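You operate a simulated robot arm through the tools that you are given. There is no shell and no other tool.

Carry out the task below with a simulated robot arm. There is one attempt and no reset: what you move stays moved.

## Task
Fold both hand towels in three on the ironing board.
Fine: one outer third over the middle, then the other on top; they stay on the board.

Only the result counts: the job must be done as asked and must still hold three seconds after the hand-in. Knocking over, shifting, dropping, spilling or breaking anything else fails it. Flat cloth is picked up by pressing the open fingertips on it (5 to 10 N) and closing them slowly along it; thin cloth reads only 2 to 8 mm in the jaws.

## Robot
A 6-joint arm with a two-finger parallel gripper, fixed in place. Base frame: the origin is on the floor under the middle of its stand, x ahead of it, y to its left, z up; the work surface is at about z = 86. Readings come in cm, rad, newtons and seconds.
With the tool pointing down near the work surface it reaches from about 32 to 70 cm from the base axis. Its first joint turns from -2.897 to 2.897 rad. Payload 4.1 kg.
The TCP is the grasp point between the finger pads, 2.3 cm short of the fingertips. In the tool frame z runs along the fingers and y along their closing line. Largest opening 9.4 cm; finger width 3.8, thickness 1; the body of the gripper, 5.4 by 9.6 cm, starts 3.9 cm behind the TCP.
Orientation is told as [roll, pitch, yaw] about the base's x, y, z axes, in that order, counted from this pose: with the fingers straight down and closing along the base's y, the tool's x points along the base's -x, its y along +y and its z along -z.

## Interface
- The arm moves only by the tool play_rows. Its argument "series" is a list of rows, each a list of 2 entries, a list of its own where there are three numbers: the shift along the tool's x, y, z in cm, then the turn, a rotation vector about the tool's x, y, z in rad. In form: [[[tx, ty, tz], [rx, ry, rz]], ...]. A call has 1 to 20 rows; each row shifts and turns the commanded pose from where the row before left it, along the tool's axes as they then stand. "jaw" is the finger opening in cm, from 0 to 9.4, set as the call begins (left out, the last holds). Rows are played at 5 a second. More than 5 cm and 0.15 rad between two rows, or a gripper value outside its range, and nothing of the call is played. A pose out of reach is approached as far as the arm can. The call stops where the force on the tool passes 90 N (or 10 N more than at its start, if that is more) or the arm is blocked; 0.2 s more then pass. The fingers move at their own pace (about 4.5 cm/s each) and stop on an object; they squeeze with about 37 N. The grip force told is the motor's: it shows also when the fingers shut on nothing. Time passes only in rows, and 0.2 s behind the last, so rows that do not move let the fingers close. The reply holds the time, the measured pose of the TCP, the force on the tool along the base axes, the opening and the grip force, in the units named above and with some noise, with the torque about the TCP (base axes, N m) and any sound that the robot's microphone picked up.
- Cameras (640 x 400 px; columns grow to the right, rows downward): "scene" is fixed at [5.11, -64.92, 140.9]; the picture's right is [0.81, -0.58, 0.00], its down [-0.34, -0.48, -0.81] and it looks along [0.47, 0.66, -0.59] (base axes); focal length 351 px, centre (320, 200). "wrist" rides on the gripper at [8.6, 1.6, -7.5] in the tool frame; the picture's right is [-0.18, 0.98, 0.00], its down [-0.58, -0.11, -0.81] and it looks along [-0.79, -0.15, 0.59] (tool axes); focal length 243 px, centre (320, 200).
- grab_frame(camera): a new picture of that camera. No time passes.
- lift_body(by): slides the trunk up (or, below 0, down) by that many cm; the arm rides with it, the base frame stays. It gives what a move gives, with no picture.
- pixel_to_xyz(camera, pixels): for up to 12 pixels [column, row] of the newest picture of that camera ("zoom" is the newest enlarged one), the place [x, y, z] in the base frame of the surface seen there, good to about 0.2 cm. No time passes.
- inspect(camera, box): a new picture of the part [left, top, right, bottom] of that camera's present view, enlarged. No time passes.
- close_job(): hands the job in; it is judged then, once.

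Unless the task says otherwise, let go and move clear before handing in.

The tools are called after "Emit:" as name(argument=value, ...) on one line, values as JSON. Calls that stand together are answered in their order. play_rows: Moves the arm, as the interface text tells. Its arguments: {"type":"object","properties":{"series":{"type":"array","items":{"type":"array"}},"jaw":{"type":"number"}},"required":["series"]} The other tools are called the same way: lift_body (by) moves the trunk up or down; grab_frame (camera) takes a picture; pixel_to_xyz (camera, pixels) gives the place of the surface under pixels of a picture; inspect (camera, box) takes an enlarged picture of a part of a camera's view; close_job () hands the job in.

At the start:

```text
t: 0.0
position: [33.39, 8.06, 113.59]
tcp_rot: [0.001, 0.0, 0.001]
contact_force: [-0.3, 0.1, 0.1]
torque: [-0.02, 0.01, 0.0]
opening: 9.4
finger_force: 0.1
trunk travel left (down, up): [-47.5, 11.5]
```

scene: 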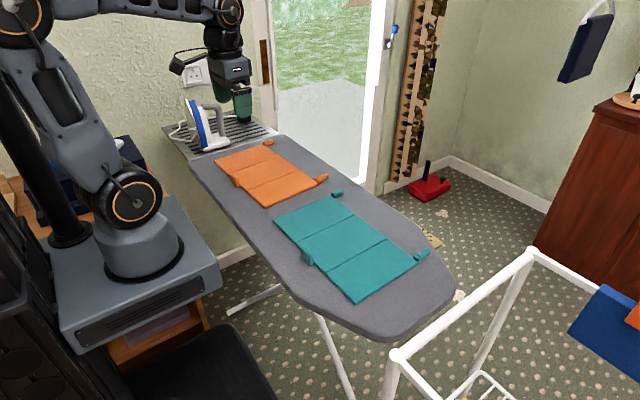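
wrist: 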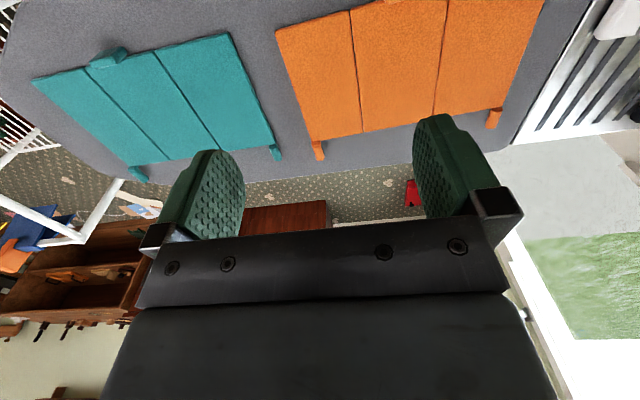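

The scene picture shows an orange towel (around [265,175]) and a teal towel (around [345,248]) on the grey board, each with fold lines and small tabs on the edges. I'll look closer at both before moving.

Emit:
inspect(camera="scene", box=[190, 120, 350, 220])

Emit:
pixel_to_xyz(camera="scene", pixels=[[216, 158], [266, 146], [316, 181], [266, 206], [236, 181], [268, 142], [322, 179], [235, 168], [282, 157], [250, 187], [299, 169]])

Emit:
inspect(camera="scene", box=[260, 180, 452, 300])

Emit:
pixel_to_xyz(camera="scene", pixels=[[275, 221], [329, 196], [418, 263], [355, 299], [307, 257], [337, 194], [422, 254], [301, 238], [355, 215], [325, 266], [385, 240], [345, 250]])

```text
4.00 times, centred on (270, 170) of scene
```

zoom: 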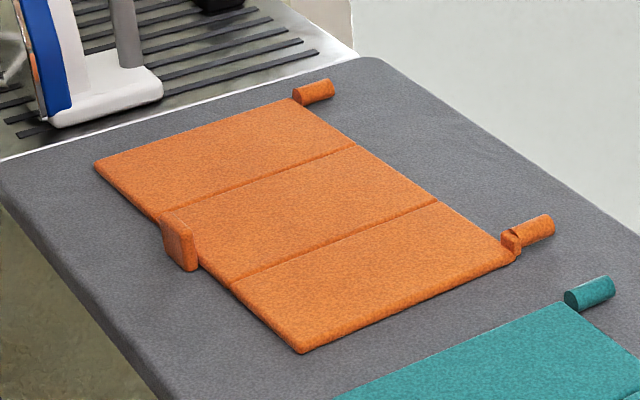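

```text
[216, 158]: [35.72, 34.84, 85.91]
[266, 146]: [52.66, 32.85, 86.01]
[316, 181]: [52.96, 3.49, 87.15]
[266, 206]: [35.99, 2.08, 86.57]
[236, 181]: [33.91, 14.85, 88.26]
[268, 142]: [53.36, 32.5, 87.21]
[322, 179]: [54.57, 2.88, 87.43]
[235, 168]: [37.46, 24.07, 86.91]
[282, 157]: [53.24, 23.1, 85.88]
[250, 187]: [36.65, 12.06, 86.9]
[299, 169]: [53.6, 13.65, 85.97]
```

```text
3.33 times, centred on (356, 240) of scene
```

zoom: 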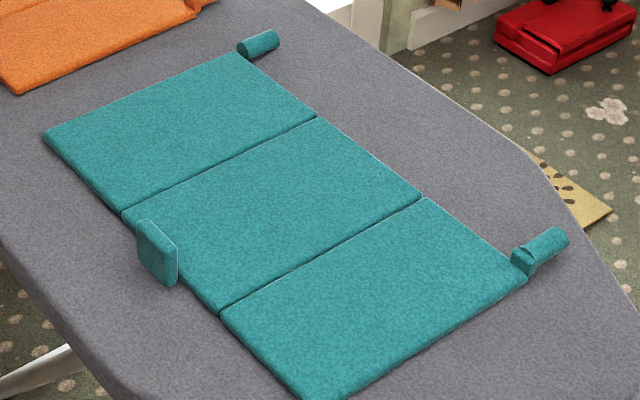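

```text
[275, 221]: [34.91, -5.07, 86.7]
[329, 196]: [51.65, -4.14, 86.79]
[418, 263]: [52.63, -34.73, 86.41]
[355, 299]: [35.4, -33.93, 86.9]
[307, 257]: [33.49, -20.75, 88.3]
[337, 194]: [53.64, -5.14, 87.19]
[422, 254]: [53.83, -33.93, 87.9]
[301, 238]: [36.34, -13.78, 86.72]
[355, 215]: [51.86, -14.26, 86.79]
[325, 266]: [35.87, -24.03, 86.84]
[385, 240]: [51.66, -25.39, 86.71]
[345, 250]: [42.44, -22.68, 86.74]
```

The orange towel spans about x 36–53, y 2–34 and the teal one x 35–52, y −34 to −5. Each has grip-like tabs at the far outer corners and an upright tab on the near edge of the middle third. I'll enlarge the tabs in the wrist view and in the scene view.

Emit:
inspect(camera="wrist", box=[270, 80, 350, 170])

Emit:
inspect(camera="wrist", box=[460, 70, 540, 140])

Emit:
inspect(camera="wrist", box=[20, 20, 290, 190])

Emit:
inspect(camera="scene", box=[220, 160, 270, 200])

Emit:
inspect(camera="scene", box=[295, 160, 345, 200])

```text
4.44 times, centred on (310, 125) of wrist
```

zoom: 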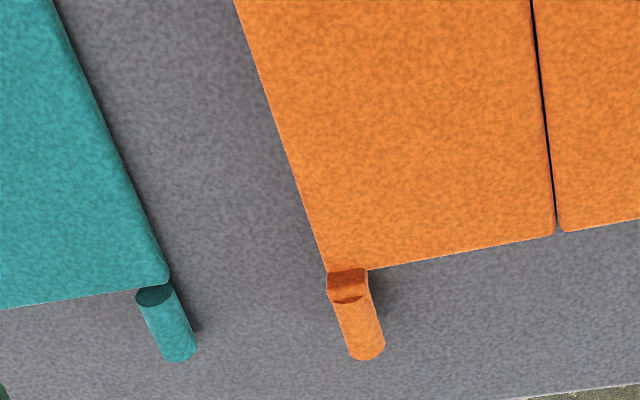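

```text
5.71 times, centred on (500, 105) of wrist
```

zoom: 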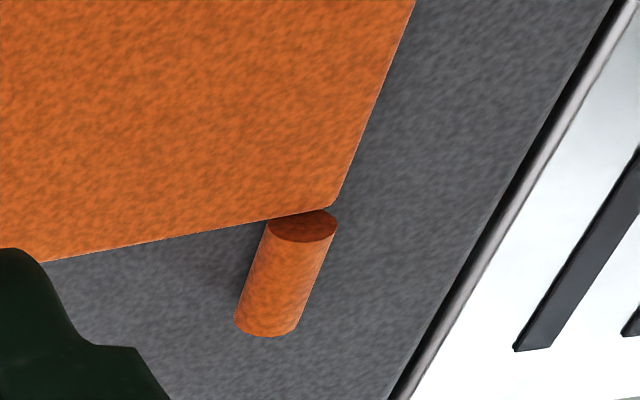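

```text
2.35 times, centred on (155, 105) of wrist
```

zoom: 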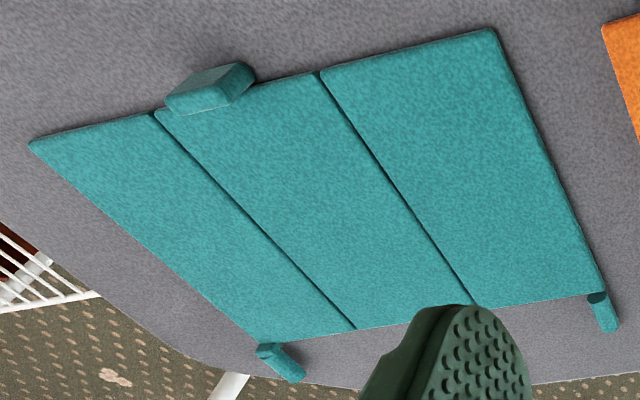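

```text
10.00 times, centred on (245, 180) of scene
```

zoom: 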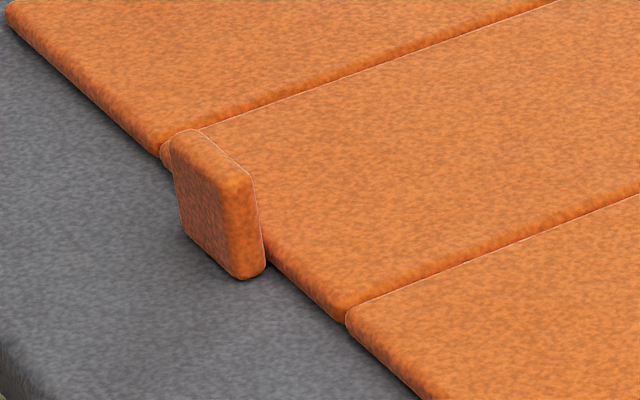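

```text
10.00 times, centred on (320, 180) of scene
```

zoom: 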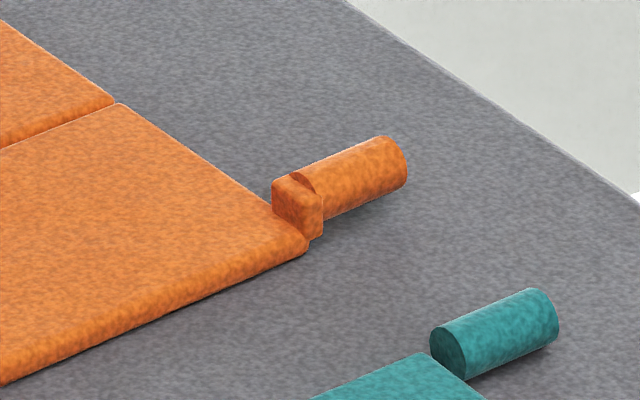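

The far-corner handles are short cylinders along x that stick out past the panel edge, and one per towel sits on a raised post. I'll measure the orange lower handle and teal upper handle in the latest zoom.

Emit:
pixel_to_xyz(camera="zoom", pixels=[[300, 185], [345, 165], [385, 142], [400, 160], [330, 205], [290, 215], [440, 345], [490, 315], [535, 293], [552, 320], [120, 105], [390, 250]])

Emit:
inspect(camera="scene", box=[250, 130, 300, 160])

```text
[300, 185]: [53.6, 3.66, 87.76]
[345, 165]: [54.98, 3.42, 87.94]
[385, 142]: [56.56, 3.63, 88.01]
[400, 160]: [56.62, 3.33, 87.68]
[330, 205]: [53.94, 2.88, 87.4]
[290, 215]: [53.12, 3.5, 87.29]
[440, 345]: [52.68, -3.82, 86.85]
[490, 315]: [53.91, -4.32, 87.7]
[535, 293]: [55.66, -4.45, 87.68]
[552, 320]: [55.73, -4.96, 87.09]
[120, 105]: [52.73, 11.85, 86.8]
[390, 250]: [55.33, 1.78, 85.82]
```

```text
12.80 times, centred on (275, 145) of scene
```

zoom: 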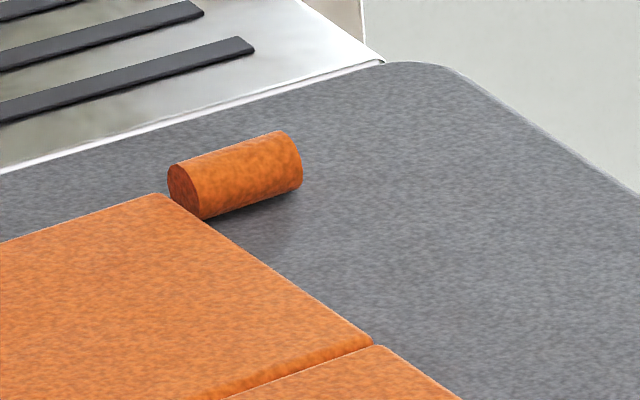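

Handle tops read about z 87.7 (teal upper) and 88.0 (orange lower, on its post), with the board at 85.85. I'll measure the orange upper handle next.

Emit:
pixel_to_xyz(camera="zoom", pixels=[[175, 165], [200, 158], [240, 143], [280, 133], [298, 160], [250, 195], [205, 205], [185, 195], [160, 200], [375, 340], [300, 230], [450, 70]])

Emit:
inspect(camera="scene", box=[395, 235, 445, 285])

```text
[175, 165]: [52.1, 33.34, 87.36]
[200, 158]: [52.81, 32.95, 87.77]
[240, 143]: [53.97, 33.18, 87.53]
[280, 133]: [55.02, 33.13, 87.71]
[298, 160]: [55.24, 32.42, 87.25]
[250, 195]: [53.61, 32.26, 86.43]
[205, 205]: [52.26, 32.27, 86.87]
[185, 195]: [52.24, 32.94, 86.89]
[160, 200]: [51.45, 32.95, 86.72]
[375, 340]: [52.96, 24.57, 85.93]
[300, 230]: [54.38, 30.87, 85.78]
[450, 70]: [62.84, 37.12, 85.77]
```

```text
8.00 times, centred on (420, 260) of scene
```

zoom: 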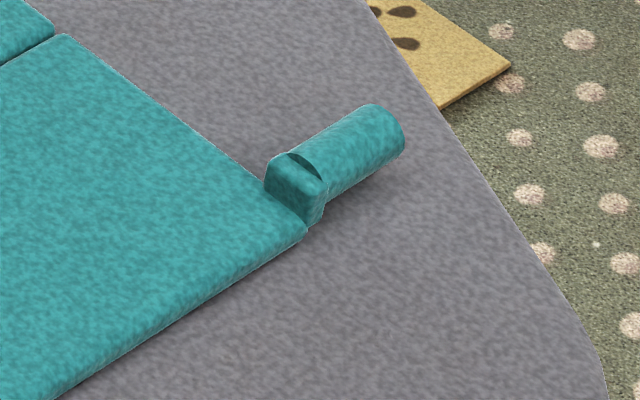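

The orange upper handle is at about x 52.1–55.2, y 32.8, top z 87.7, so its axis is near z 87.1. I'll measure the teal lower handle, then get clean towel corners and hinge ends.

Emit:
pixel_to_xyz(camera="zoom", pixels=[[290, 155], [330, 130], [370, 105], [400, 140], [350, 170], [310, 200], [280, 190], [300, 225], [50, 385], [60, 40], [340, 230], [200, 200]])

Emit:
grab_frame(camera="wrist")

Emit:
pixel_to_xyz(camera="wrist", pixels=[[277, 31], [348, 13], [315, 138], [361, 130], [435, 115], [497, 106], [34, 82], [227, 34], [272, 145], [134, 165], [86, 66], [156, 50]])

```text
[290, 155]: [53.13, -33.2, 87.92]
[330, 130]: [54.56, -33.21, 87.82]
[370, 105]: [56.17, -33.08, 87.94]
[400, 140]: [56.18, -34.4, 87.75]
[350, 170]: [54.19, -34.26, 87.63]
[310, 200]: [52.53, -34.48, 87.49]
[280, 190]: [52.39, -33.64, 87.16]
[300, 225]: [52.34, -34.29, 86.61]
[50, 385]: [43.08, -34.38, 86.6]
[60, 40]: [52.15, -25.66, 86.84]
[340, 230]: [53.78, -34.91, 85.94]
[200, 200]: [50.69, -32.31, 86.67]
```

```text
taken
```

wrist: 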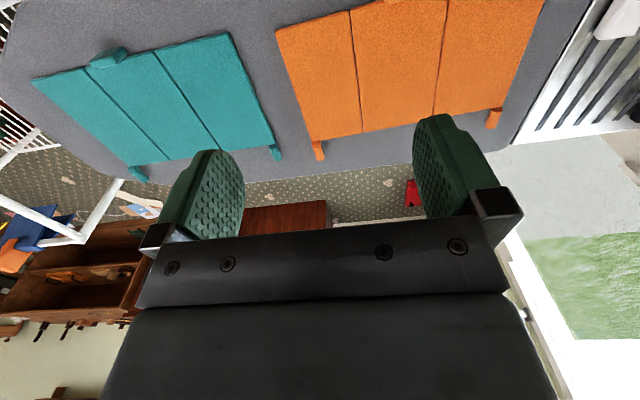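

```text
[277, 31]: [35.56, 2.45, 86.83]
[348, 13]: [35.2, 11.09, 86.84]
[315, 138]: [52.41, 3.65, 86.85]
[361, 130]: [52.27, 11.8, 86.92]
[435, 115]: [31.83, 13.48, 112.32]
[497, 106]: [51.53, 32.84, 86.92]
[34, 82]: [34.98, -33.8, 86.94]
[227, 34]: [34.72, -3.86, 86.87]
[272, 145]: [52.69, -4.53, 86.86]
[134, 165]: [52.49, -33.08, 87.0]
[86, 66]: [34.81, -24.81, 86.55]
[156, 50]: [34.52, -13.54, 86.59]
```

Handle 2 of the teal towel is at about x 53–56.2, y −33.7, axis z 87.3. Next I'll pin down the orange towel's yaw and hinge lines with points just inside its panels, and find the iron's position to stay clear of it.

Emit:
inspect(camera="scene", box=[200, 130, 344, 220])

Emit:
pixel_to_xyz(camera="scene", pixels=[[207, 140], [190, 100], [215, 130], [222, 138], [245, 118], [275, 133]])

```text
4.44 times, centred on (272, 175) of scene
```

zoom: 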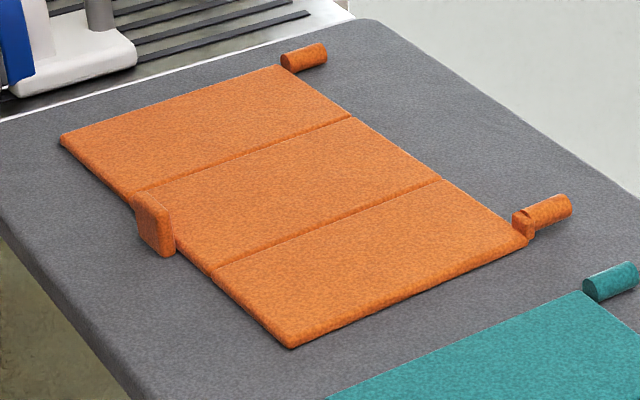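

```text
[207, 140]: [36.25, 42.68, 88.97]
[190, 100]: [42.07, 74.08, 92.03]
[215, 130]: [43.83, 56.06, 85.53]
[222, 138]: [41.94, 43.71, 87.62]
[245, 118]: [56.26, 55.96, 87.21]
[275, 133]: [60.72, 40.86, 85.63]
```

Emit:
pixel_to_xyz(camera="zoom", pixels=[[68, 138], [272, 70], [345, 114], [355, 120], [432, 174], [446, 184], [522, 240], [292, 340], [222, 272], [208, 264], [148, 192], [136, 184]])

Emit:
inspect(camera="wrist", box=[20, 0, 340, 200])

```text
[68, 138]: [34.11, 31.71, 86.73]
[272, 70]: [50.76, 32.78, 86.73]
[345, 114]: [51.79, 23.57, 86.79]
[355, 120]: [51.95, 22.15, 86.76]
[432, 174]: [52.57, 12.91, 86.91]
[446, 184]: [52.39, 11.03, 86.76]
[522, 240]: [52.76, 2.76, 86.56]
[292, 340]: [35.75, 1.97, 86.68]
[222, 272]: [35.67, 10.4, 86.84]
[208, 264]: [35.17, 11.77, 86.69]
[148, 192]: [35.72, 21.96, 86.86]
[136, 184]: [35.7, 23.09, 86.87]
```

```text
2.00 times, centred on (180, 100) of wrist
```

zoom: 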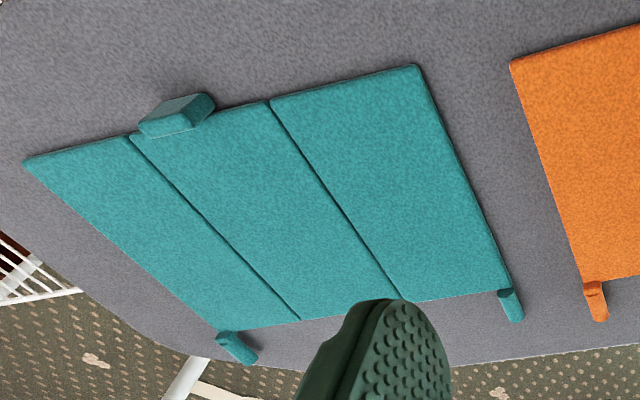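

Orange: the upper hinge runs from (35.7, 22.5) to (51.9, 22.9), the lower hinge from (35.4, 11.1) to (52.5, 12.0), and yaw is about +0.04. I'll measure the teal towel the same way from the current zoom.

Emit:
pixel_to_xyz(camera="zoom", pixels=[[30, 162], [124, 140], [140, 138], [262, 108], [276, 104], [412, 70], [506, 284], [404, 296], [300, 316], [292, 318], [222, 330], [511, 300]])

```text
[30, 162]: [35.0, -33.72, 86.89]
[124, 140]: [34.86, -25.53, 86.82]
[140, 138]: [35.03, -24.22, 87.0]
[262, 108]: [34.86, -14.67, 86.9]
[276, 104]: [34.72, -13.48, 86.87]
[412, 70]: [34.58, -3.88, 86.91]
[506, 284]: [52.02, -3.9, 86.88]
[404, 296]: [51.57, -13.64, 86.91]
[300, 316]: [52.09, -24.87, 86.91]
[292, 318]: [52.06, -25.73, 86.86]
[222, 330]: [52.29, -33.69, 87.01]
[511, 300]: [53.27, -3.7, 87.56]
```

Teal measures hinges near y −14.1 and −25.0 with almost no yaw. I'll start with the orange unposted handle (axis about (53.65, 32.8, 87.1)) by moving above it with the jaws at 4 cm.

Emit:
play_rows(series=[[[-1.6, 1.9, 1.3], [0, 0, 0]], [[-1.6, 1.9, 1.3], [0, 0, 0]], [[-1.6, 1.9, 1.3], [0, 0, 0]], [[-1.6, 1.9, 1.3], [0, 0, 0]], [[-1.6, 1.9, 1.3], [0, 0, 0]], [[-1.6, 1.9, 1.3], [0, 0, 0]], [[-1.6, 1.9, 1.3], [0, 0, 0]], [[-1.6, 1.9, 1.3], [0, 0, 0]], [[-1.6, 1.9, 1.3], [0, 0, 0]], [[-1.6, 1.9, 1.3], [0, 0, 0]], [[-1.6, 1.9, 1.3], [0, 0, 0]], [[-1.6, 1.9, 1.3], [0, 0, 0]], [[-1.6, 1.9, 1.3], [0, 0, 0]], [[0, 0, 0], [0, 0, 0]]], jaw=4.0)

Emit:
grab_frame(camera="wrist")

Emit:
grab_frame(camera="scene")

```text
t: 3.0
position: [54.41, 32.64, 96.85]
tcp_rot: [0.0, -0.001, -0.002]
contact_force: [0.3, 0.8, 0.8]
torque: [0.04, 0.01, -0.02]
opening: 4.0
finger_force: 0.1
trunk travel left (down, up): [-47.5, 11.5]
```

```text
taken
```

wrist: 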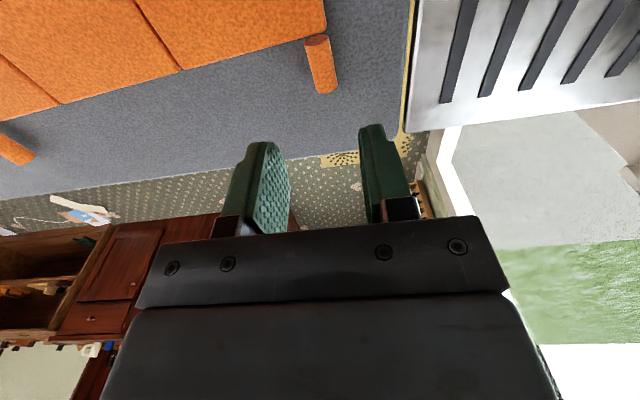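

```text
taken
```

scene: 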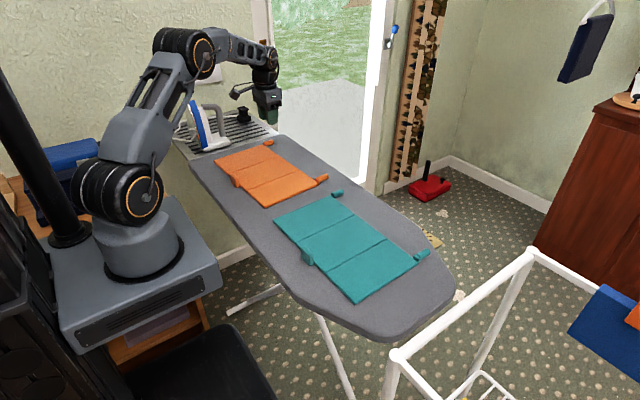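

The handle shows in the wrist view at about [320,65] and the jaws straddle it in y. I'll measure its axis more precisely from here.

Emit:
inspect(camera="wrist", box=[270, 10, 370, 110])

Emit:
pixel_to_xyz(camera="wrist", pixels=[[309, 45], [318, 43], [327, 42], [313, 65], [321, 65], [330, 65], [318, 88], [325, 88], [334, 86], [320, 34], [180, 66], [60, 100]])

```text
4.00 times, centred on (320, 60) of wrist
```

zoom: 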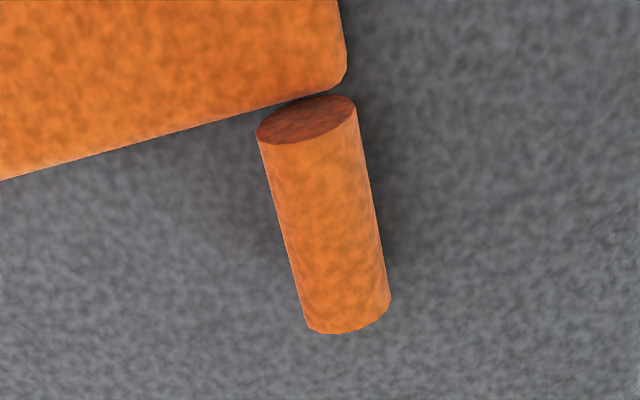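

```text
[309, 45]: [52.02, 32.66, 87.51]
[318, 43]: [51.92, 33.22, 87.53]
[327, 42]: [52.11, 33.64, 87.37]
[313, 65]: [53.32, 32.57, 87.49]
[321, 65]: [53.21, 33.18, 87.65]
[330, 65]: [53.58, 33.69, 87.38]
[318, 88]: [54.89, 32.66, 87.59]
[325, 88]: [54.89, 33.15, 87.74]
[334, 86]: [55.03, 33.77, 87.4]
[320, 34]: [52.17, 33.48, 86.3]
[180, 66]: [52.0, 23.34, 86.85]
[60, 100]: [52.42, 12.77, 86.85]
```

The handle spans y 32.55–33.75, so its axis is at about y 33.15, and x runs 52.0–55.1. I'll shift 0.5 cm in y and descend toward z ≈ 90.

Emit:
play_rows(series=[[[0.1, 0.5, 0], [0, 0, -0.04]], [[0, 0, 1.3], [0, 0, 0]], [[0, 0, 1.3], [0, 0, 0]], [[0, 0, 1.3], [0, 0, 0]], [[0, 0, 1.3], [0, 0, 0]], [[0, 0, 1.3], [0, 0, 0]], [[0, 0, 0], [0, 0, 0]], [[0, 0, 0], [0, 0, 0]]])

Emit:
grab_frame(camera="wrist")

```text
t: 4.8
position: [54.24, 33.21, 90.18]
tcp_rot: [0.0, 0.0, 0.037]
contact_force: [0.5, -0.5, 0.5]
torque: [0.03, -0.01, -0.03]
opening: 4.01
finger_force: 0.0
trunk travel left (down, up): [-47.5, 11.5]
```

```text
taken
```

wrist: 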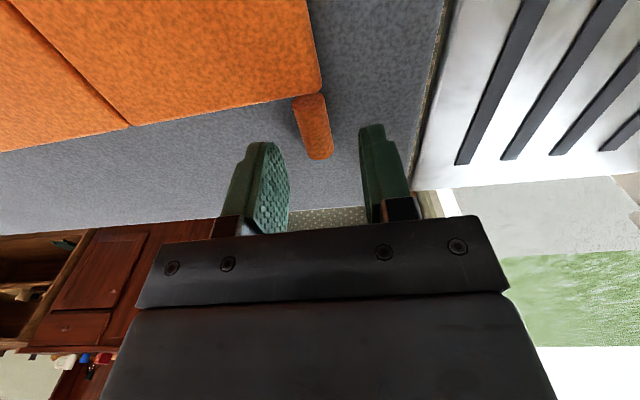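

The handle lies between the fingers and the TCP is at z 90.18 with no contact. I'll descend 1.65 cm in small steps.

Emit:
play_rows(series=[[[0, 0, 0.5], [0, 0, 0]], [[0, 0, 0.5], [0, 0, 0]], [[0, 0, 0.4], [0, 0, 0]], [[0, 0, 0.25], [0, 0, 0]], [[0, 0, 0], [0, 0, 0]]])

Emit:
grab_frame(camera="wrist")

```text
t: 6.0
position: [54.09, 33.33, 88.53]
tcp_rot: [-0.001, 0.0, 0.037]
contact_force: [0.3, 0.4, -0.1]
torque: [0.0, 0.03, 0.0]
opening: 4.0
finger_force: 0.0
trunk travel left (down, up): [-47.5, 11.5]
```

```text
taken
```

wrist: 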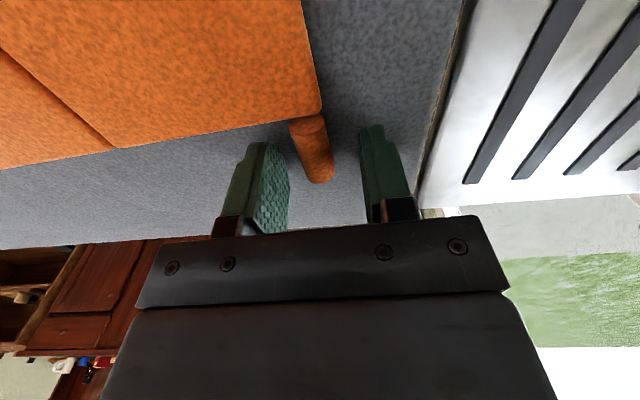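

The handle is centred between the fingertips and nothing touches. I'll close the jaws in stages and watch the reading.

Emit:
play_rows(series=[[[0, 0, 0], [0, 0, 0]], [[0, 0, 0], [0, 0, 0]], [[0, 0, 0], [0, 0, 0]]], jaw=1.8)

Emit:
play_rows(series=[[[0, 0, 0], [0, 0, 0]], [[0, 0, 0], [0, 0, 0]], [[0, 0, 0], [0, 0, 0]]], jaw=1.0)

Emit:
grab_frame(camera="wrist")

```text
t: 6.8
position: [54.15, 33.15, 88.51]
tcp_rot: [0.0, 0.0, 0.039]
contact_force: [-1.1, -0.8, -0.4]
torque: [-0.03, 0.0, 0.04]
opening: 1.85
finger_force: 0.7
trunk travel left (down, up): [-47.5, 11.5]
```

```text
t: 7.6
position: [54.19, 33.17, 88.49]
tcp_rot: [0.0, 0.002, 0.038]
contact_force: [1.4, -1.5, 1.5]
torque: [-0.02, -0.09, 0.33]
opening: 1.56
finger_force: 37.0
trunk travel left (down, up): [-47.5, 11.5]
```

```text
taken
```

wrist: 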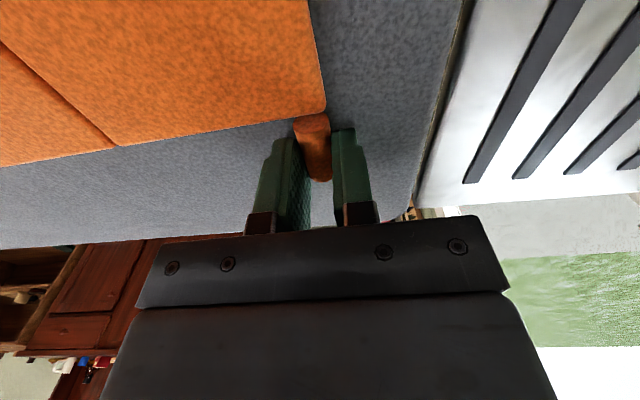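

The jaws hold the handle at 1.56 cm with 37 N. I'll test-lift about 15° along the hinge arc (radius ≈ 9.9 cm) with the gripper upright, to see if the panel hinges without pulling up the middle.

Emit:
play_rows(series=[[[0, -0.01, -0.43], [0, 0, 0]], [[0, -0.03, -0.43], [0, 0, 0]], [[0, -0.05, -0.43], [0, 0, 0]], [[0, -0.06, -0.43], [0, 0, 0]], [[0, -0.08, -0.42], [0, 0, 0]], [[0, -0.1, -0.42], [0, 0, 0]]])

Emit:
grab_frame(camera="wrist")

Emit:
inspect(camera="scene", box=[200, 110, 344, 210])

```text
t: 9.0
position: [54.19, 32.94, 91.06]
tcp_rot: [0.0, -0.001, 0.04]
contact_force: [-0.2, 0.2, -2.0]
torque: [0.31, -0.2, 0.0]
opening: 1.54
finger_force: 37.3
trunk travel left (down, up): [-47.5, 11.5]
```

```text
taken
```

wrist: 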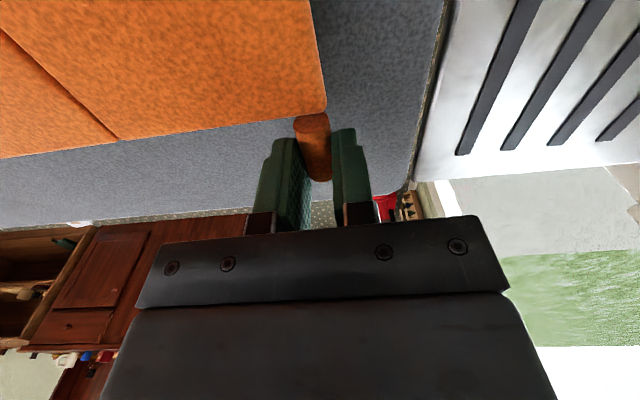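

```text
4.00 times, centred on (272, 160) of scene
```

zoom: 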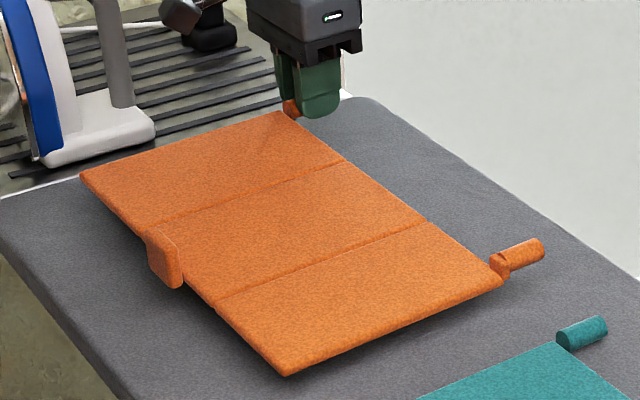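

The scene zoom shows the whole orange towel lifting almost like one plate instead of hinging. I'll read heights across it to see what's bending.

Emit:
pixel_to_xyz(camera="zoom", pixels=[[90, 180], [278, 118], [335, 160], [350, 168], [415, 215], [430, 228], [490, 275], [290, 365], [220, 300], [208, 292], [165, 225], [150, 215]])

Emit:
inspect(camera="scene", box=[225, 150, 325, 212])

```text
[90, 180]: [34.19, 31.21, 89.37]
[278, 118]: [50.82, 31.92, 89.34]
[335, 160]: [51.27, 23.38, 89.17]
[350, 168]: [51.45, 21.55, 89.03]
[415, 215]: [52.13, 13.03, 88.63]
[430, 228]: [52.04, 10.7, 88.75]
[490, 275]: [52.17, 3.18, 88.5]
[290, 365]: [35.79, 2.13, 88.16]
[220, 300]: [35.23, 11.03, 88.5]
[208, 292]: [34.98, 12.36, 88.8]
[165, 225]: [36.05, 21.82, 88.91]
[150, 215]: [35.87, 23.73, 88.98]
```

```text
6.40 times, centred on (275, 181) of scene
```

zoom: 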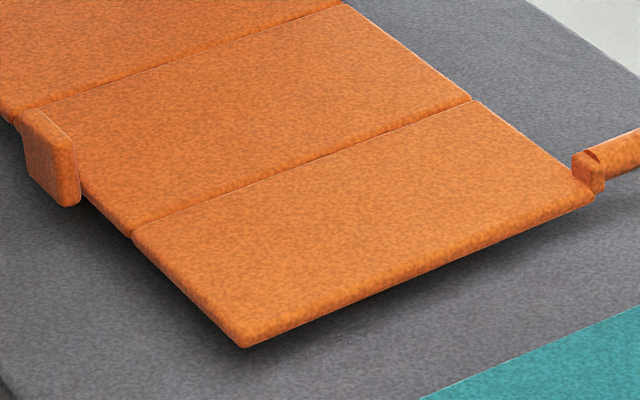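

Heights read 89.3 at the handle side down to 88.2 at the far side, so the whole towel is off the board. The hinges are stiff and the grip doesn't let the handle spin. The gripper therefore has to rotate with the panel about the hinge line, which will press the middle into the board. I'll set the towel back down first.

Emit:
play_rows(series=[[[0, 0.1, 0.42], [0, 0, 0]], [[0, 0.08, 0.42], [0, 0, 0]], [[0, 0.06, 0.43], [0, 0, 0]], [[0, 0.05, 0.43], [0, 0, 0]], [[0, 0.03, 0.43], [0, 0, 0]], [[0, 0.01, 0.43], [0, 0, 0]], [[0, 0, 0], [0, 0, 0]]])

Emit:
inspect(camera="scene", box=[200, 110, 344, 210])

```text
t: 10.6
position: [54.23, 33.23, 88.45]
tcp_rot: [-0.001, 0.0, 0.04]
contact_force: [1.0, 0.9, 1.9]
torque: [-0.16, -0.19, 0.09]
opening: 1.55
finger_force: 36.9
trunk travel left (down, up): [-47.5, 11.5]
```

```text
4.00 times, centred on (272, 160) of scene
```

zoom: 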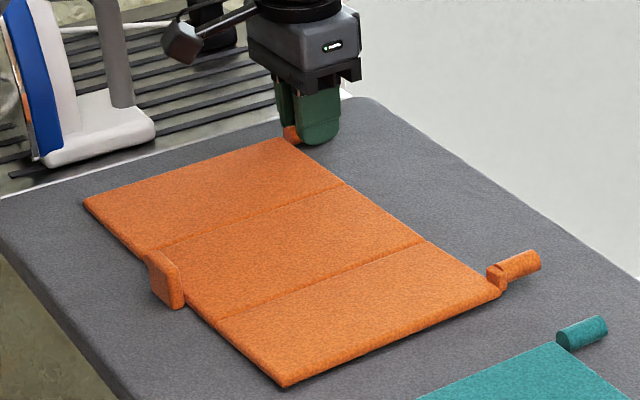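

The towel is flat on the board again. I'll re-measure the upper hinge line before rotating.

Emit:
pixel_to_xyz(camera="zoom", pixels=[[334, 183], [340, 181], [345, 184], [355, 190], [276, 142], [160, 243], [168, 248], [290, 130], [418, 238], [426, 244], [90, 205], [240, 180]])

```text
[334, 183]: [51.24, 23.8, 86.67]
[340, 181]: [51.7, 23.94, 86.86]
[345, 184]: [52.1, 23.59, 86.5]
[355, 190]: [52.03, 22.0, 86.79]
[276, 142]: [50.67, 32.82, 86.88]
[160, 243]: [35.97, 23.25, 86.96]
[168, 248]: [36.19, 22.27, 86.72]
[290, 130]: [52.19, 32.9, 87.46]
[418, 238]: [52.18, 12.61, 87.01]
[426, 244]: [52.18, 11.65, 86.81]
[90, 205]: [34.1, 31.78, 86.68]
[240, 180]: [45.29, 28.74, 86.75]
```

Upper hinge is at y ≈ 23.4 and the handle at y 33.2, so the radius is about 9.8 cm. I'll rotate the gripper with the panel about that hinge by 0.5 rad.

Emit:
play_rows(series=[[[0, -0.105, -0.485], [-0.05, 0, 0]], [[0, -0.105, -0.485], [-0.05, 0, 0]], [[0, -0.105, -0.485], [-0.05, 0, 0]], [[0, -0.105, -0.485], [-0.05, 0, 0]], [[0, -0.105, -0.485], [-0.05, 0, 0]], [[0, -0.105, -0.485], [-0.05, 0, 0]], [[0, 0, 0], [0, 0, 0]]])

Emit:
inspect(camera="scene", box=[200, 110, 344, 210])

Emit:
pixel_to_xyz(camera="zoom", pixels=[[90, 180], [278, 118], [335, 175], [355, 190], [415, 235], [430, 246], [485, 285], [285, 375], [220, 310], [208, 305], [165, 250], [240, 170]])

```text
t: 12.2
position: [54.15, 32.21, 91.35]
tcp_rot: [0.301, 0.001, 0.041]
contact_force: [0.3, 0.4, -1.6]
torque: [0.01, -0.04, -0.02]
opening: 1.53
finger_force: 36.8
trunk travel left (down, up): [-47.5, 11.5]
```

```text
4.00 times, centred on (272, 160) of scene
```

zoom: 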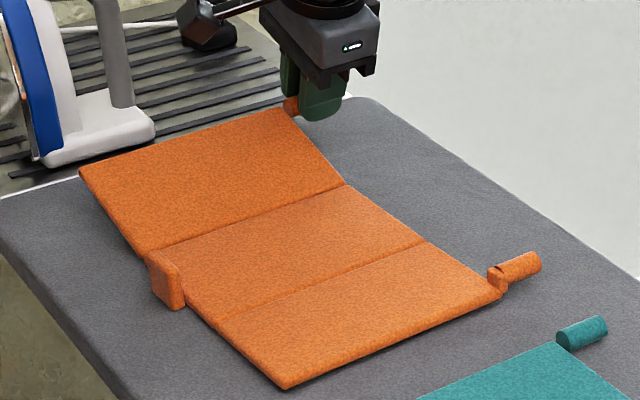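

```text
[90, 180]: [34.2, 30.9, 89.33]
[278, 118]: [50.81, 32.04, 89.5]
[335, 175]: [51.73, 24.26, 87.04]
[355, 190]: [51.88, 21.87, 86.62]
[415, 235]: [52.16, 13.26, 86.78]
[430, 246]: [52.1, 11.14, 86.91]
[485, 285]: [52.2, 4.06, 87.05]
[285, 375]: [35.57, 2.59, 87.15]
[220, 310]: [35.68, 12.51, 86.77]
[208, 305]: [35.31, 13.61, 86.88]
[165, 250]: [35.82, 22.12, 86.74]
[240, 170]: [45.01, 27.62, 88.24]
```

The hinge is bending: panel 1 is at 0.3 rad while the middle stays flat at z ≈ 86.8, with little force. I'll continue the same rotation by another 0.6 rad.

Emit:
play_rows(series=[[[0, -0.105, -0.485], [-0.05, 0, 0]], [[0, -0.105, -0.485], [-0.05, 0, 0]], [[0, -0.105, -0.485], [-0.05, 0, 0]], [[0, -0.105, -0.485], [-0.05, 0, 0]], [[0, -0.105, -0.485], [-0.05, 0, 0]], [[0, -0.105, -0.485], [-0.05, 0, 0]], [[0, -0.105, -0.485], [-0.05, 0, 0]], [[0, -0.105, -0.485], [-0.05, 0, 0]], [[0, -0.105, -0.485], [-0.05, 0, 0]], [[0, -0.105, -0.485], [-0.05, 0, 0]], [[0, -0.105, -0.485], [-0.05, 0, 0]], [[0, -0.105, -0.485], [-0.05, 0, 0]], [[0, 0, 0], [0, 0, 0]]])

Emit:
grab_frame(camera="scene")

Emit:
inspect(camera="scene", box=[200, 90, 344, 210])

```text
t: 15.0
position: [54.44, 28.08, 95.41]
tcp_rot: [0.899, -0.001, 0.04]
contact_force: [1.0, 3.3, 5.9]
torque: [0.04, 0.05, -0.05]
opening: 1.5
finger_force: 36.7
trunk travel left (down, up): [-47.5, 11.5]
```

```text
taken
```

scene: 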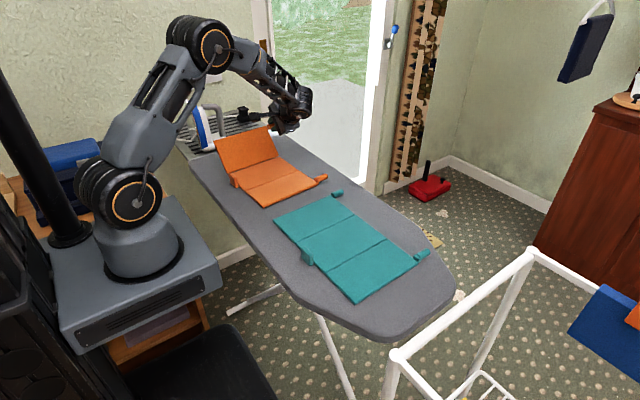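

```text
3.33 times, centred on (272, 150) of scene
```

zoom: 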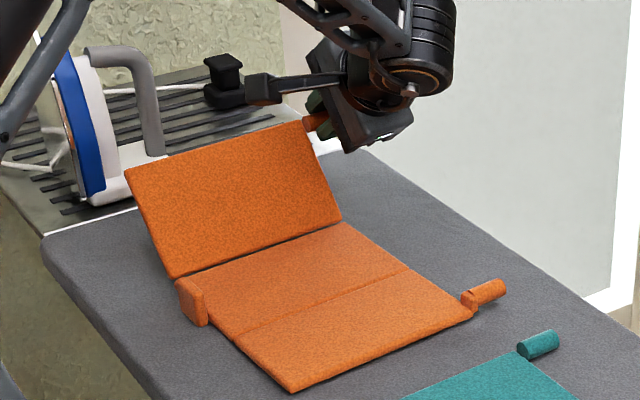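

Panel 1 is at 0.9 rad and the middle is still flat, but the force (3.3, 5.9 N) shows I'm pressing slightly along the panel because my row steps drifted inward by about 0.2 cm. I'll correct outward and continue to about 1.35 rad.

Emit:
play_rows(series=[[[0, 0.22, 0], [0, 0, 0]], [[0, -0.092, -0.488], [-0.05, 0, 0]], [[0, -0.092, -0.488], [-0.05, 0, 0]], [[0, -0.092, -0.488], [-0.05, 0, 0]], [[0, -0.092, -0.488], [-0.05, 0, 0]], [[0, -0.092, -0.488], [-0.05, 0, 0]], [[0, -0.092, -0.488], [-0.05, 0, 0]], [[0, -0.092, -0.488], [-0.05, 0, 0]], [[0, -0.092, -0.488], [-0.05, 0, 0]], [[0, -0.092, -0.488], [-0.05, 0, 0]], [[0, 0, 0], [0, 0, 0]]])

Emit:
inspect(camera="scene", box=[200, 90, 344, 210])

Emit:
grab_frame(camera="wrist")

```text
t: 17.4
position: [54.61, 23.81, 96.81]
tcp_rot: [1.349, -0.001, 0.038]
contact_force: [-0.1, 0.6, 0.1]
torque: [-0.01, 0.01, -0.02]
opening: 1.57
finger_force: 37.2
trunk travel left (down, up): [-47.5, 11.5]
```

```text
3.33 times, centred on (272, 150) of scene
```

zoom: 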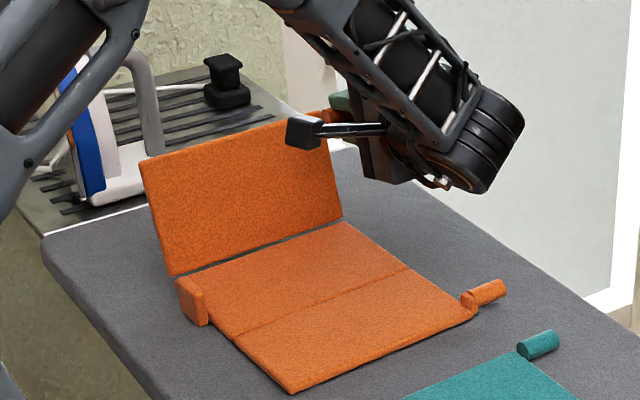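

```text
taken
```

wrist: 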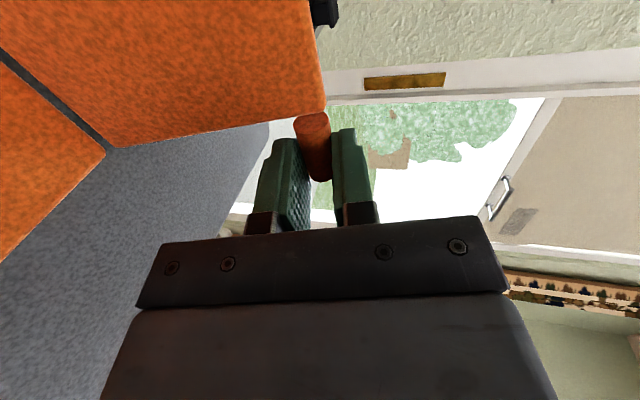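

Panel 1 is at 1.35 rad with zero force and the middle stays flat. I'll check how much room the wrist joint (zoom [495,140]) has above the board before going past vertical.

Emit:
pixel_to_xyz(camera="zoom", pixels=[[450, 190], [475, 185], [510, 150], [505, 110], [440, 60], [440, 183], [370, 165], [300, 140], [335, 215], [200, 265], [330, 120], [160, 160]])

Emit:
grab_frame(camera="scene")

```text
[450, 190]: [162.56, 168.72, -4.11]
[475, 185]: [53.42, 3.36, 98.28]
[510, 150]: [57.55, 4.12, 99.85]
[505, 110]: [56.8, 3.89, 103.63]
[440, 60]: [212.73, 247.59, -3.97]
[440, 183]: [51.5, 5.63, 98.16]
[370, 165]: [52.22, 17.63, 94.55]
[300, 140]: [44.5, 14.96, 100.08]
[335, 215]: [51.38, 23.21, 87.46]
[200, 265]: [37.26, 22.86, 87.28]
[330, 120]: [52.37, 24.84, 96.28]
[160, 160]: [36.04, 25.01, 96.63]
```

```text
taken
```

scene: 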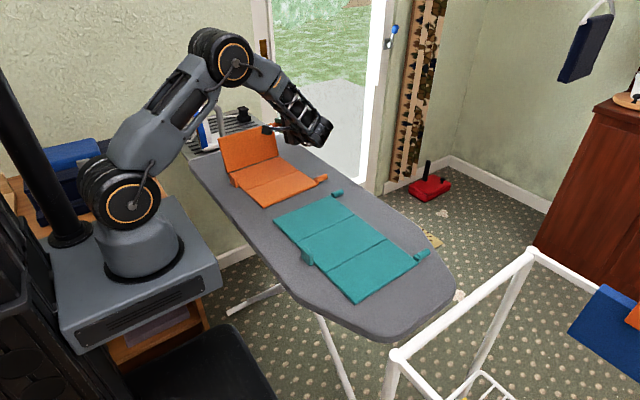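

The wrist joint is about 12 cm above the board, which leaves room for a little more. I'll rotate on to about 1.5 rad, then release there.

Emit:
play_rows(series=[[[0, -0.092, -0.488], [-0.05, 0, 0]], [[0, -0.092, -0.488], [-0.05, 0, 0]], [[0, -0.092, -0.488], [-0.05, 0, 0]], [[0, -0.092, -0.488], [-0.05, 0, 0]], [[0, 0, 0], [0, 0, 0]]])

Emit:
play_rows(series=[[[0, 0, 0], [0, 0, 0]], [[0, 0, 0], [0, 0, 0]], [[0, 0, 0], [0, 0, 0]]], jaw=3.5)

Emit:
inspect(camera="scene", box=[200, 90, 344, 210])

Emit:
grab_frame(camera="wrist")

```text
t: 18.6
position: [54.69, 21.87, 96.81]
tcp_rot: [1.55, 0.0, 0.039]
contact_force: [-0.1, -0.8, -0.9]
torque: [-0.04, -0.01, 0.1]
opening: 1.53
finger_force: 37.0
trunk travel left (down, up): [-47.5, 11.5]
```

```text
t: 19.4
position: [54.7, 21.83, 96.7]
tcp_rot: [1.549, 0.0, 0.039]
contact_force: [0.0, 0.7, 0.4]
torque: [0.01, 0.01, -0.01]
opening: 3.49
finger_force: 0.1
trunk travel left (down, up): [-47.5, 11.5]
```

```text
3.33 times, centred on (272, 150) of scene
```

zoom: 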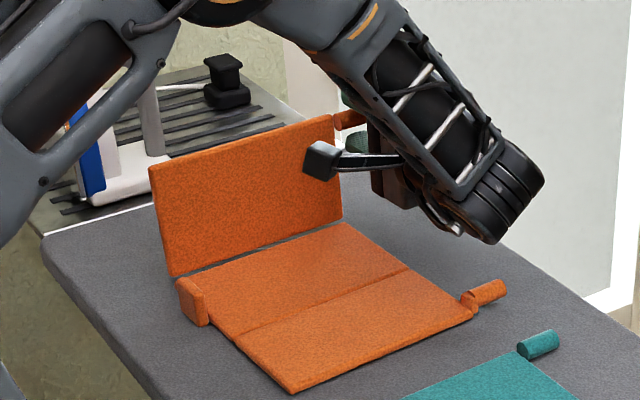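

```text
taken
```

wrist: 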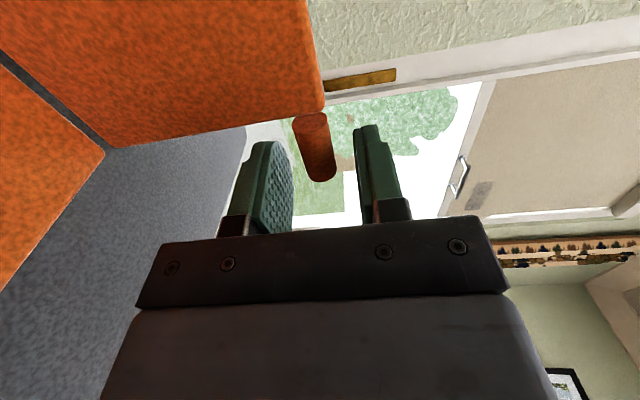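

The panel stays upright on its own after release. I'll measure where the handle is now before backing away.

Emit:
pixel_to_xyz(camera="wrist", pixels=[[303, 130], [313, 130], [323, 130], [310, 155], [318, 155], [328, 155], [320, 178], [318, 105], [110, 150], [250, 60]])

Emit:
pixel_to_xyz(camera="zoom", pixels=[[333, 120], [340, 215], [152, 170], [172, 272], [240, 150], [340, 117], [355, 115], [540, 185], [500, 240], [335, 230], [180, 280], [190, 283]])

```text
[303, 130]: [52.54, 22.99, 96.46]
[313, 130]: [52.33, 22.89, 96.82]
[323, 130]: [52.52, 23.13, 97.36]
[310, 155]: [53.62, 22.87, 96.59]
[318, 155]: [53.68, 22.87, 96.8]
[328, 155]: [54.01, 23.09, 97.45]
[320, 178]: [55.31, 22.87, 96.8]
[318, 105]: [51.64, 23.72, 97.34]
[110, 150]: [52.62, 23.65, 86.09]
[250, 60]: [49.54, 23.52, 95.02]
```

```text
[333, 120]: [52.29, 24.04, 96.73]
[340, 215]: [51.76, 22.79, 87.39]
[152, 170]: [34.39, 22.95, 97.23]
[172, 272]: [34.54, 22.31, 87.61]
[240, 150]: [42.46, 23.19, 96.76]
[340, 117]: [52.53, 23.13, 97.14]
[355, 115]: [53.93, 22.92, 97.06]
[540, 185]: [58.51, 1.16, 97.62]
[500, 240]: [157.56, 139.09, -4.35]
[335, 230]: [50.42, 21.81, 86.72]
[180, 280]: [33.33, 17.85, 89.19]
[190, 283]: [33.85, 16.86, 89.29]
```

The handle axis is now at about (y 23.55, z 96.85), x 52.3–55.4. I'll back the open fingers out along −tool z, raise them 9 cm, then swing the gripper to tilt φ ≈ −0.45 for a regrip.

Emit:
play_rows(series=[[[0, 0, -1.0], [0, 0, 0]], [[0, 0, -1.2], [0, 0, 0]], [[0, 0, -1.2], [0, 0, 0]], [[0, 0, -1.2], [0, 0, 0]], [[0, 2.0, 0], [0, 0, 0]], [[0, 2.5, 0], [0, 0, 0]], [[0, 2.5, 0], [0, 0, 0]], [[0, 2.5, 0], [0, 0, 0]], [[0, 0, 0], [0, 0, 0]]])

Emit:
play_rows(series=[[[0, 0, 0], [0.125, 0, 0]], [[0, 0, 0], [0.125, 0, 0]], [[0, 0, 0], [0.125, 0, 0]], [[0, 0, 0], [0.125, 0, 0]], [[0, 0, 0], [0.125, 0, 0]], [[0, 0, 0], [0.125, 0, 0]], [[0, 0, 0], [0.125, 0, 0]], [[0, 0, 0], [0.125, 0, 0]], [[0, 0, 0], [0.125, 0, 0]], [[0, 0, 0], [0.125, 0, 0]], [[0, 0, 0], [0.125, 0, 0]], [[0, 0, 0], [0.125, 0, 0]], [[0, 0, 0], [0.125, 0, 0]], [[0, 0, 0], [0.125, 0, 0]], [[0, 0, 0], [0.125, 0, 0]], [[0, 0, 0], [0.125, 0, 0]], [[0, 0, 0], [0, 0, 0]], [[0, 0, 0], [0, 0, 0]]])

Emit:
grab_frame(camera="scene")

Emit:
grab_frame(camera="wrist")

```text
t: 21.4
position: [54.77, 17.57, 106.44]
tcp_rot: [1.548, 0.001, 0.038]
contact_force: [0.0, 0.5, -0.2]
torque: [-0.01, -0.02, 0.02]
opening: 3.47
finger_force: 0.1
trunk travel left (down, up): [-47.5, 11.5]
```

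```text
t: 25.2
position: [54.86, 17.54, 106.39]
tcp_rot: [-0.454, 0.0, 0.037]
contact_force: [0.0, -0.6, 0.3]
torque: [-0.03, -0.01, 0.0]
opening: 3.51
finger_force: 0.0
trunk travel left (down, up): [-47.5, 11.5]
```

```text
taken
```

scene: 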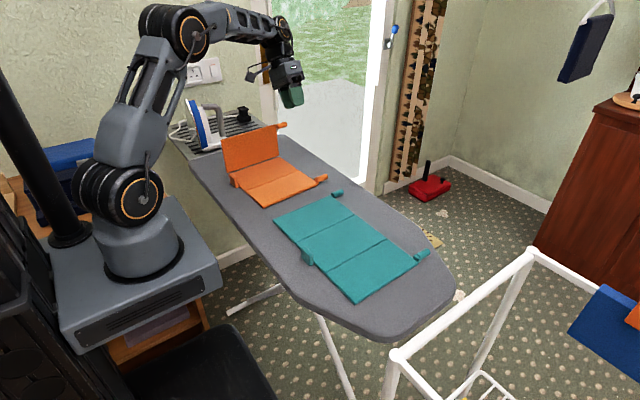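

```text
taken
```

wrist: 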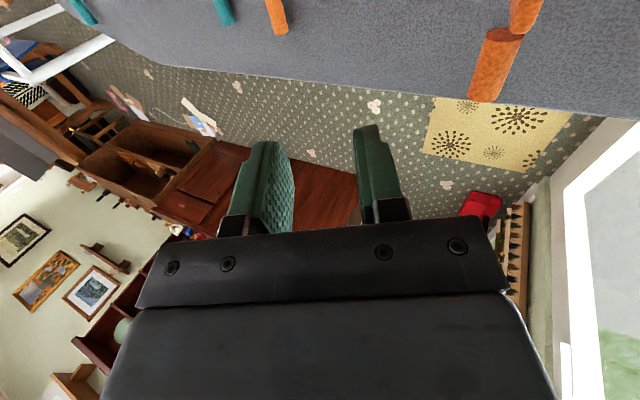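

The gripper is tilted at −0.454 and clear. I'll tilt it another −0.3, then move over to a pre-grasp point on the +y side of the upright panel's handle.

Emit:
play_rows(series=[[[0, 0, 0], [0.1, 0, 0]], [[0, 0, 0], [0.1, 0, 0]], [[0, 0, 0], [0.096, 0, 0]], [[0, 2.0, -1.8], [0, 0, 0]], [[0, 2.2, -1.8], [0, 0, 0]], [[0, 2.2, 0], [0, 0, 0]], [[0, 2.2, 0], [0, 0, 0]], [[0, 2.3, 0], [0, 0, 0]], [[0, 0, 0], [0, 0, 0]], [[0, 0, 0], [0, 0, 0]]])

Emit:
grab_frame(camera="wrist")

Emit:
inspect(camera="scene", box=[200, 70, 344, 190])

```text
t: 27.4
position: [54.41, 27.96, 101.49]
tcp_rot: [-0.749, 0.0, 0.039]
contact_force: [-0.9, -0.4, -0.5]
torque: [0.02, 0.0, 0.0]
opening: 3.5
finger_force: 0.1
trunk travel left (down, up): [-47.5, 11.5]
```

```text
taken
```

wrist: 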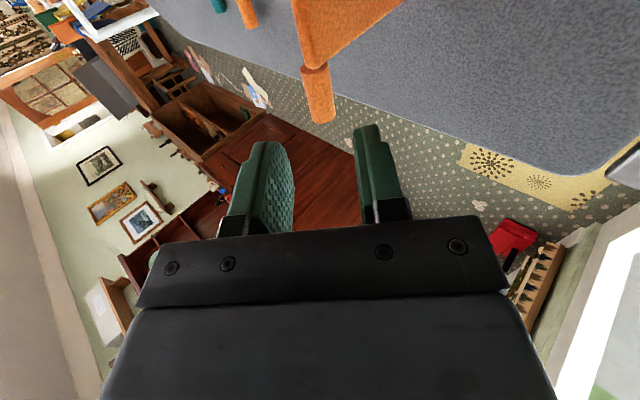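

```text
3.33 times, centred on (272, 130) of scene
```

zoom: 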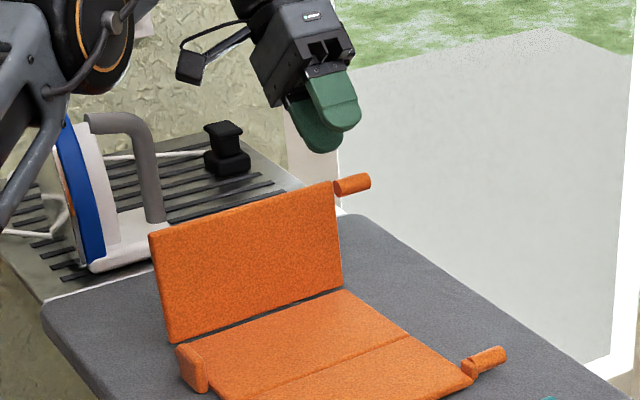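

The handle shows at wrist [318,95], lined up between the fingertips. I'll measure it once more to check the tool-axis alignment before advancing.

Emit:
pixel_to_xyz(camera="wrist", pixels=[[306, 85], [315, 85], [325, 85], [310, 105], [319, 105], [330, 105], [315, 68]])

```text
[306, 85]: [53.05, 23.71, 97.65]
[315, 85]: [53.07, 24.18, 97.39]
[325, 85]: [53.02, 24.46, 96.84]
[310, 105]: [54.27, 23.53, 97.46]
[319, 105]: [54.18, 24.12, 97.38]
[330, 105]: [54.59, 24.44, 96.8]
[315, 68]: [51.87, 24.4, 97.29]
```

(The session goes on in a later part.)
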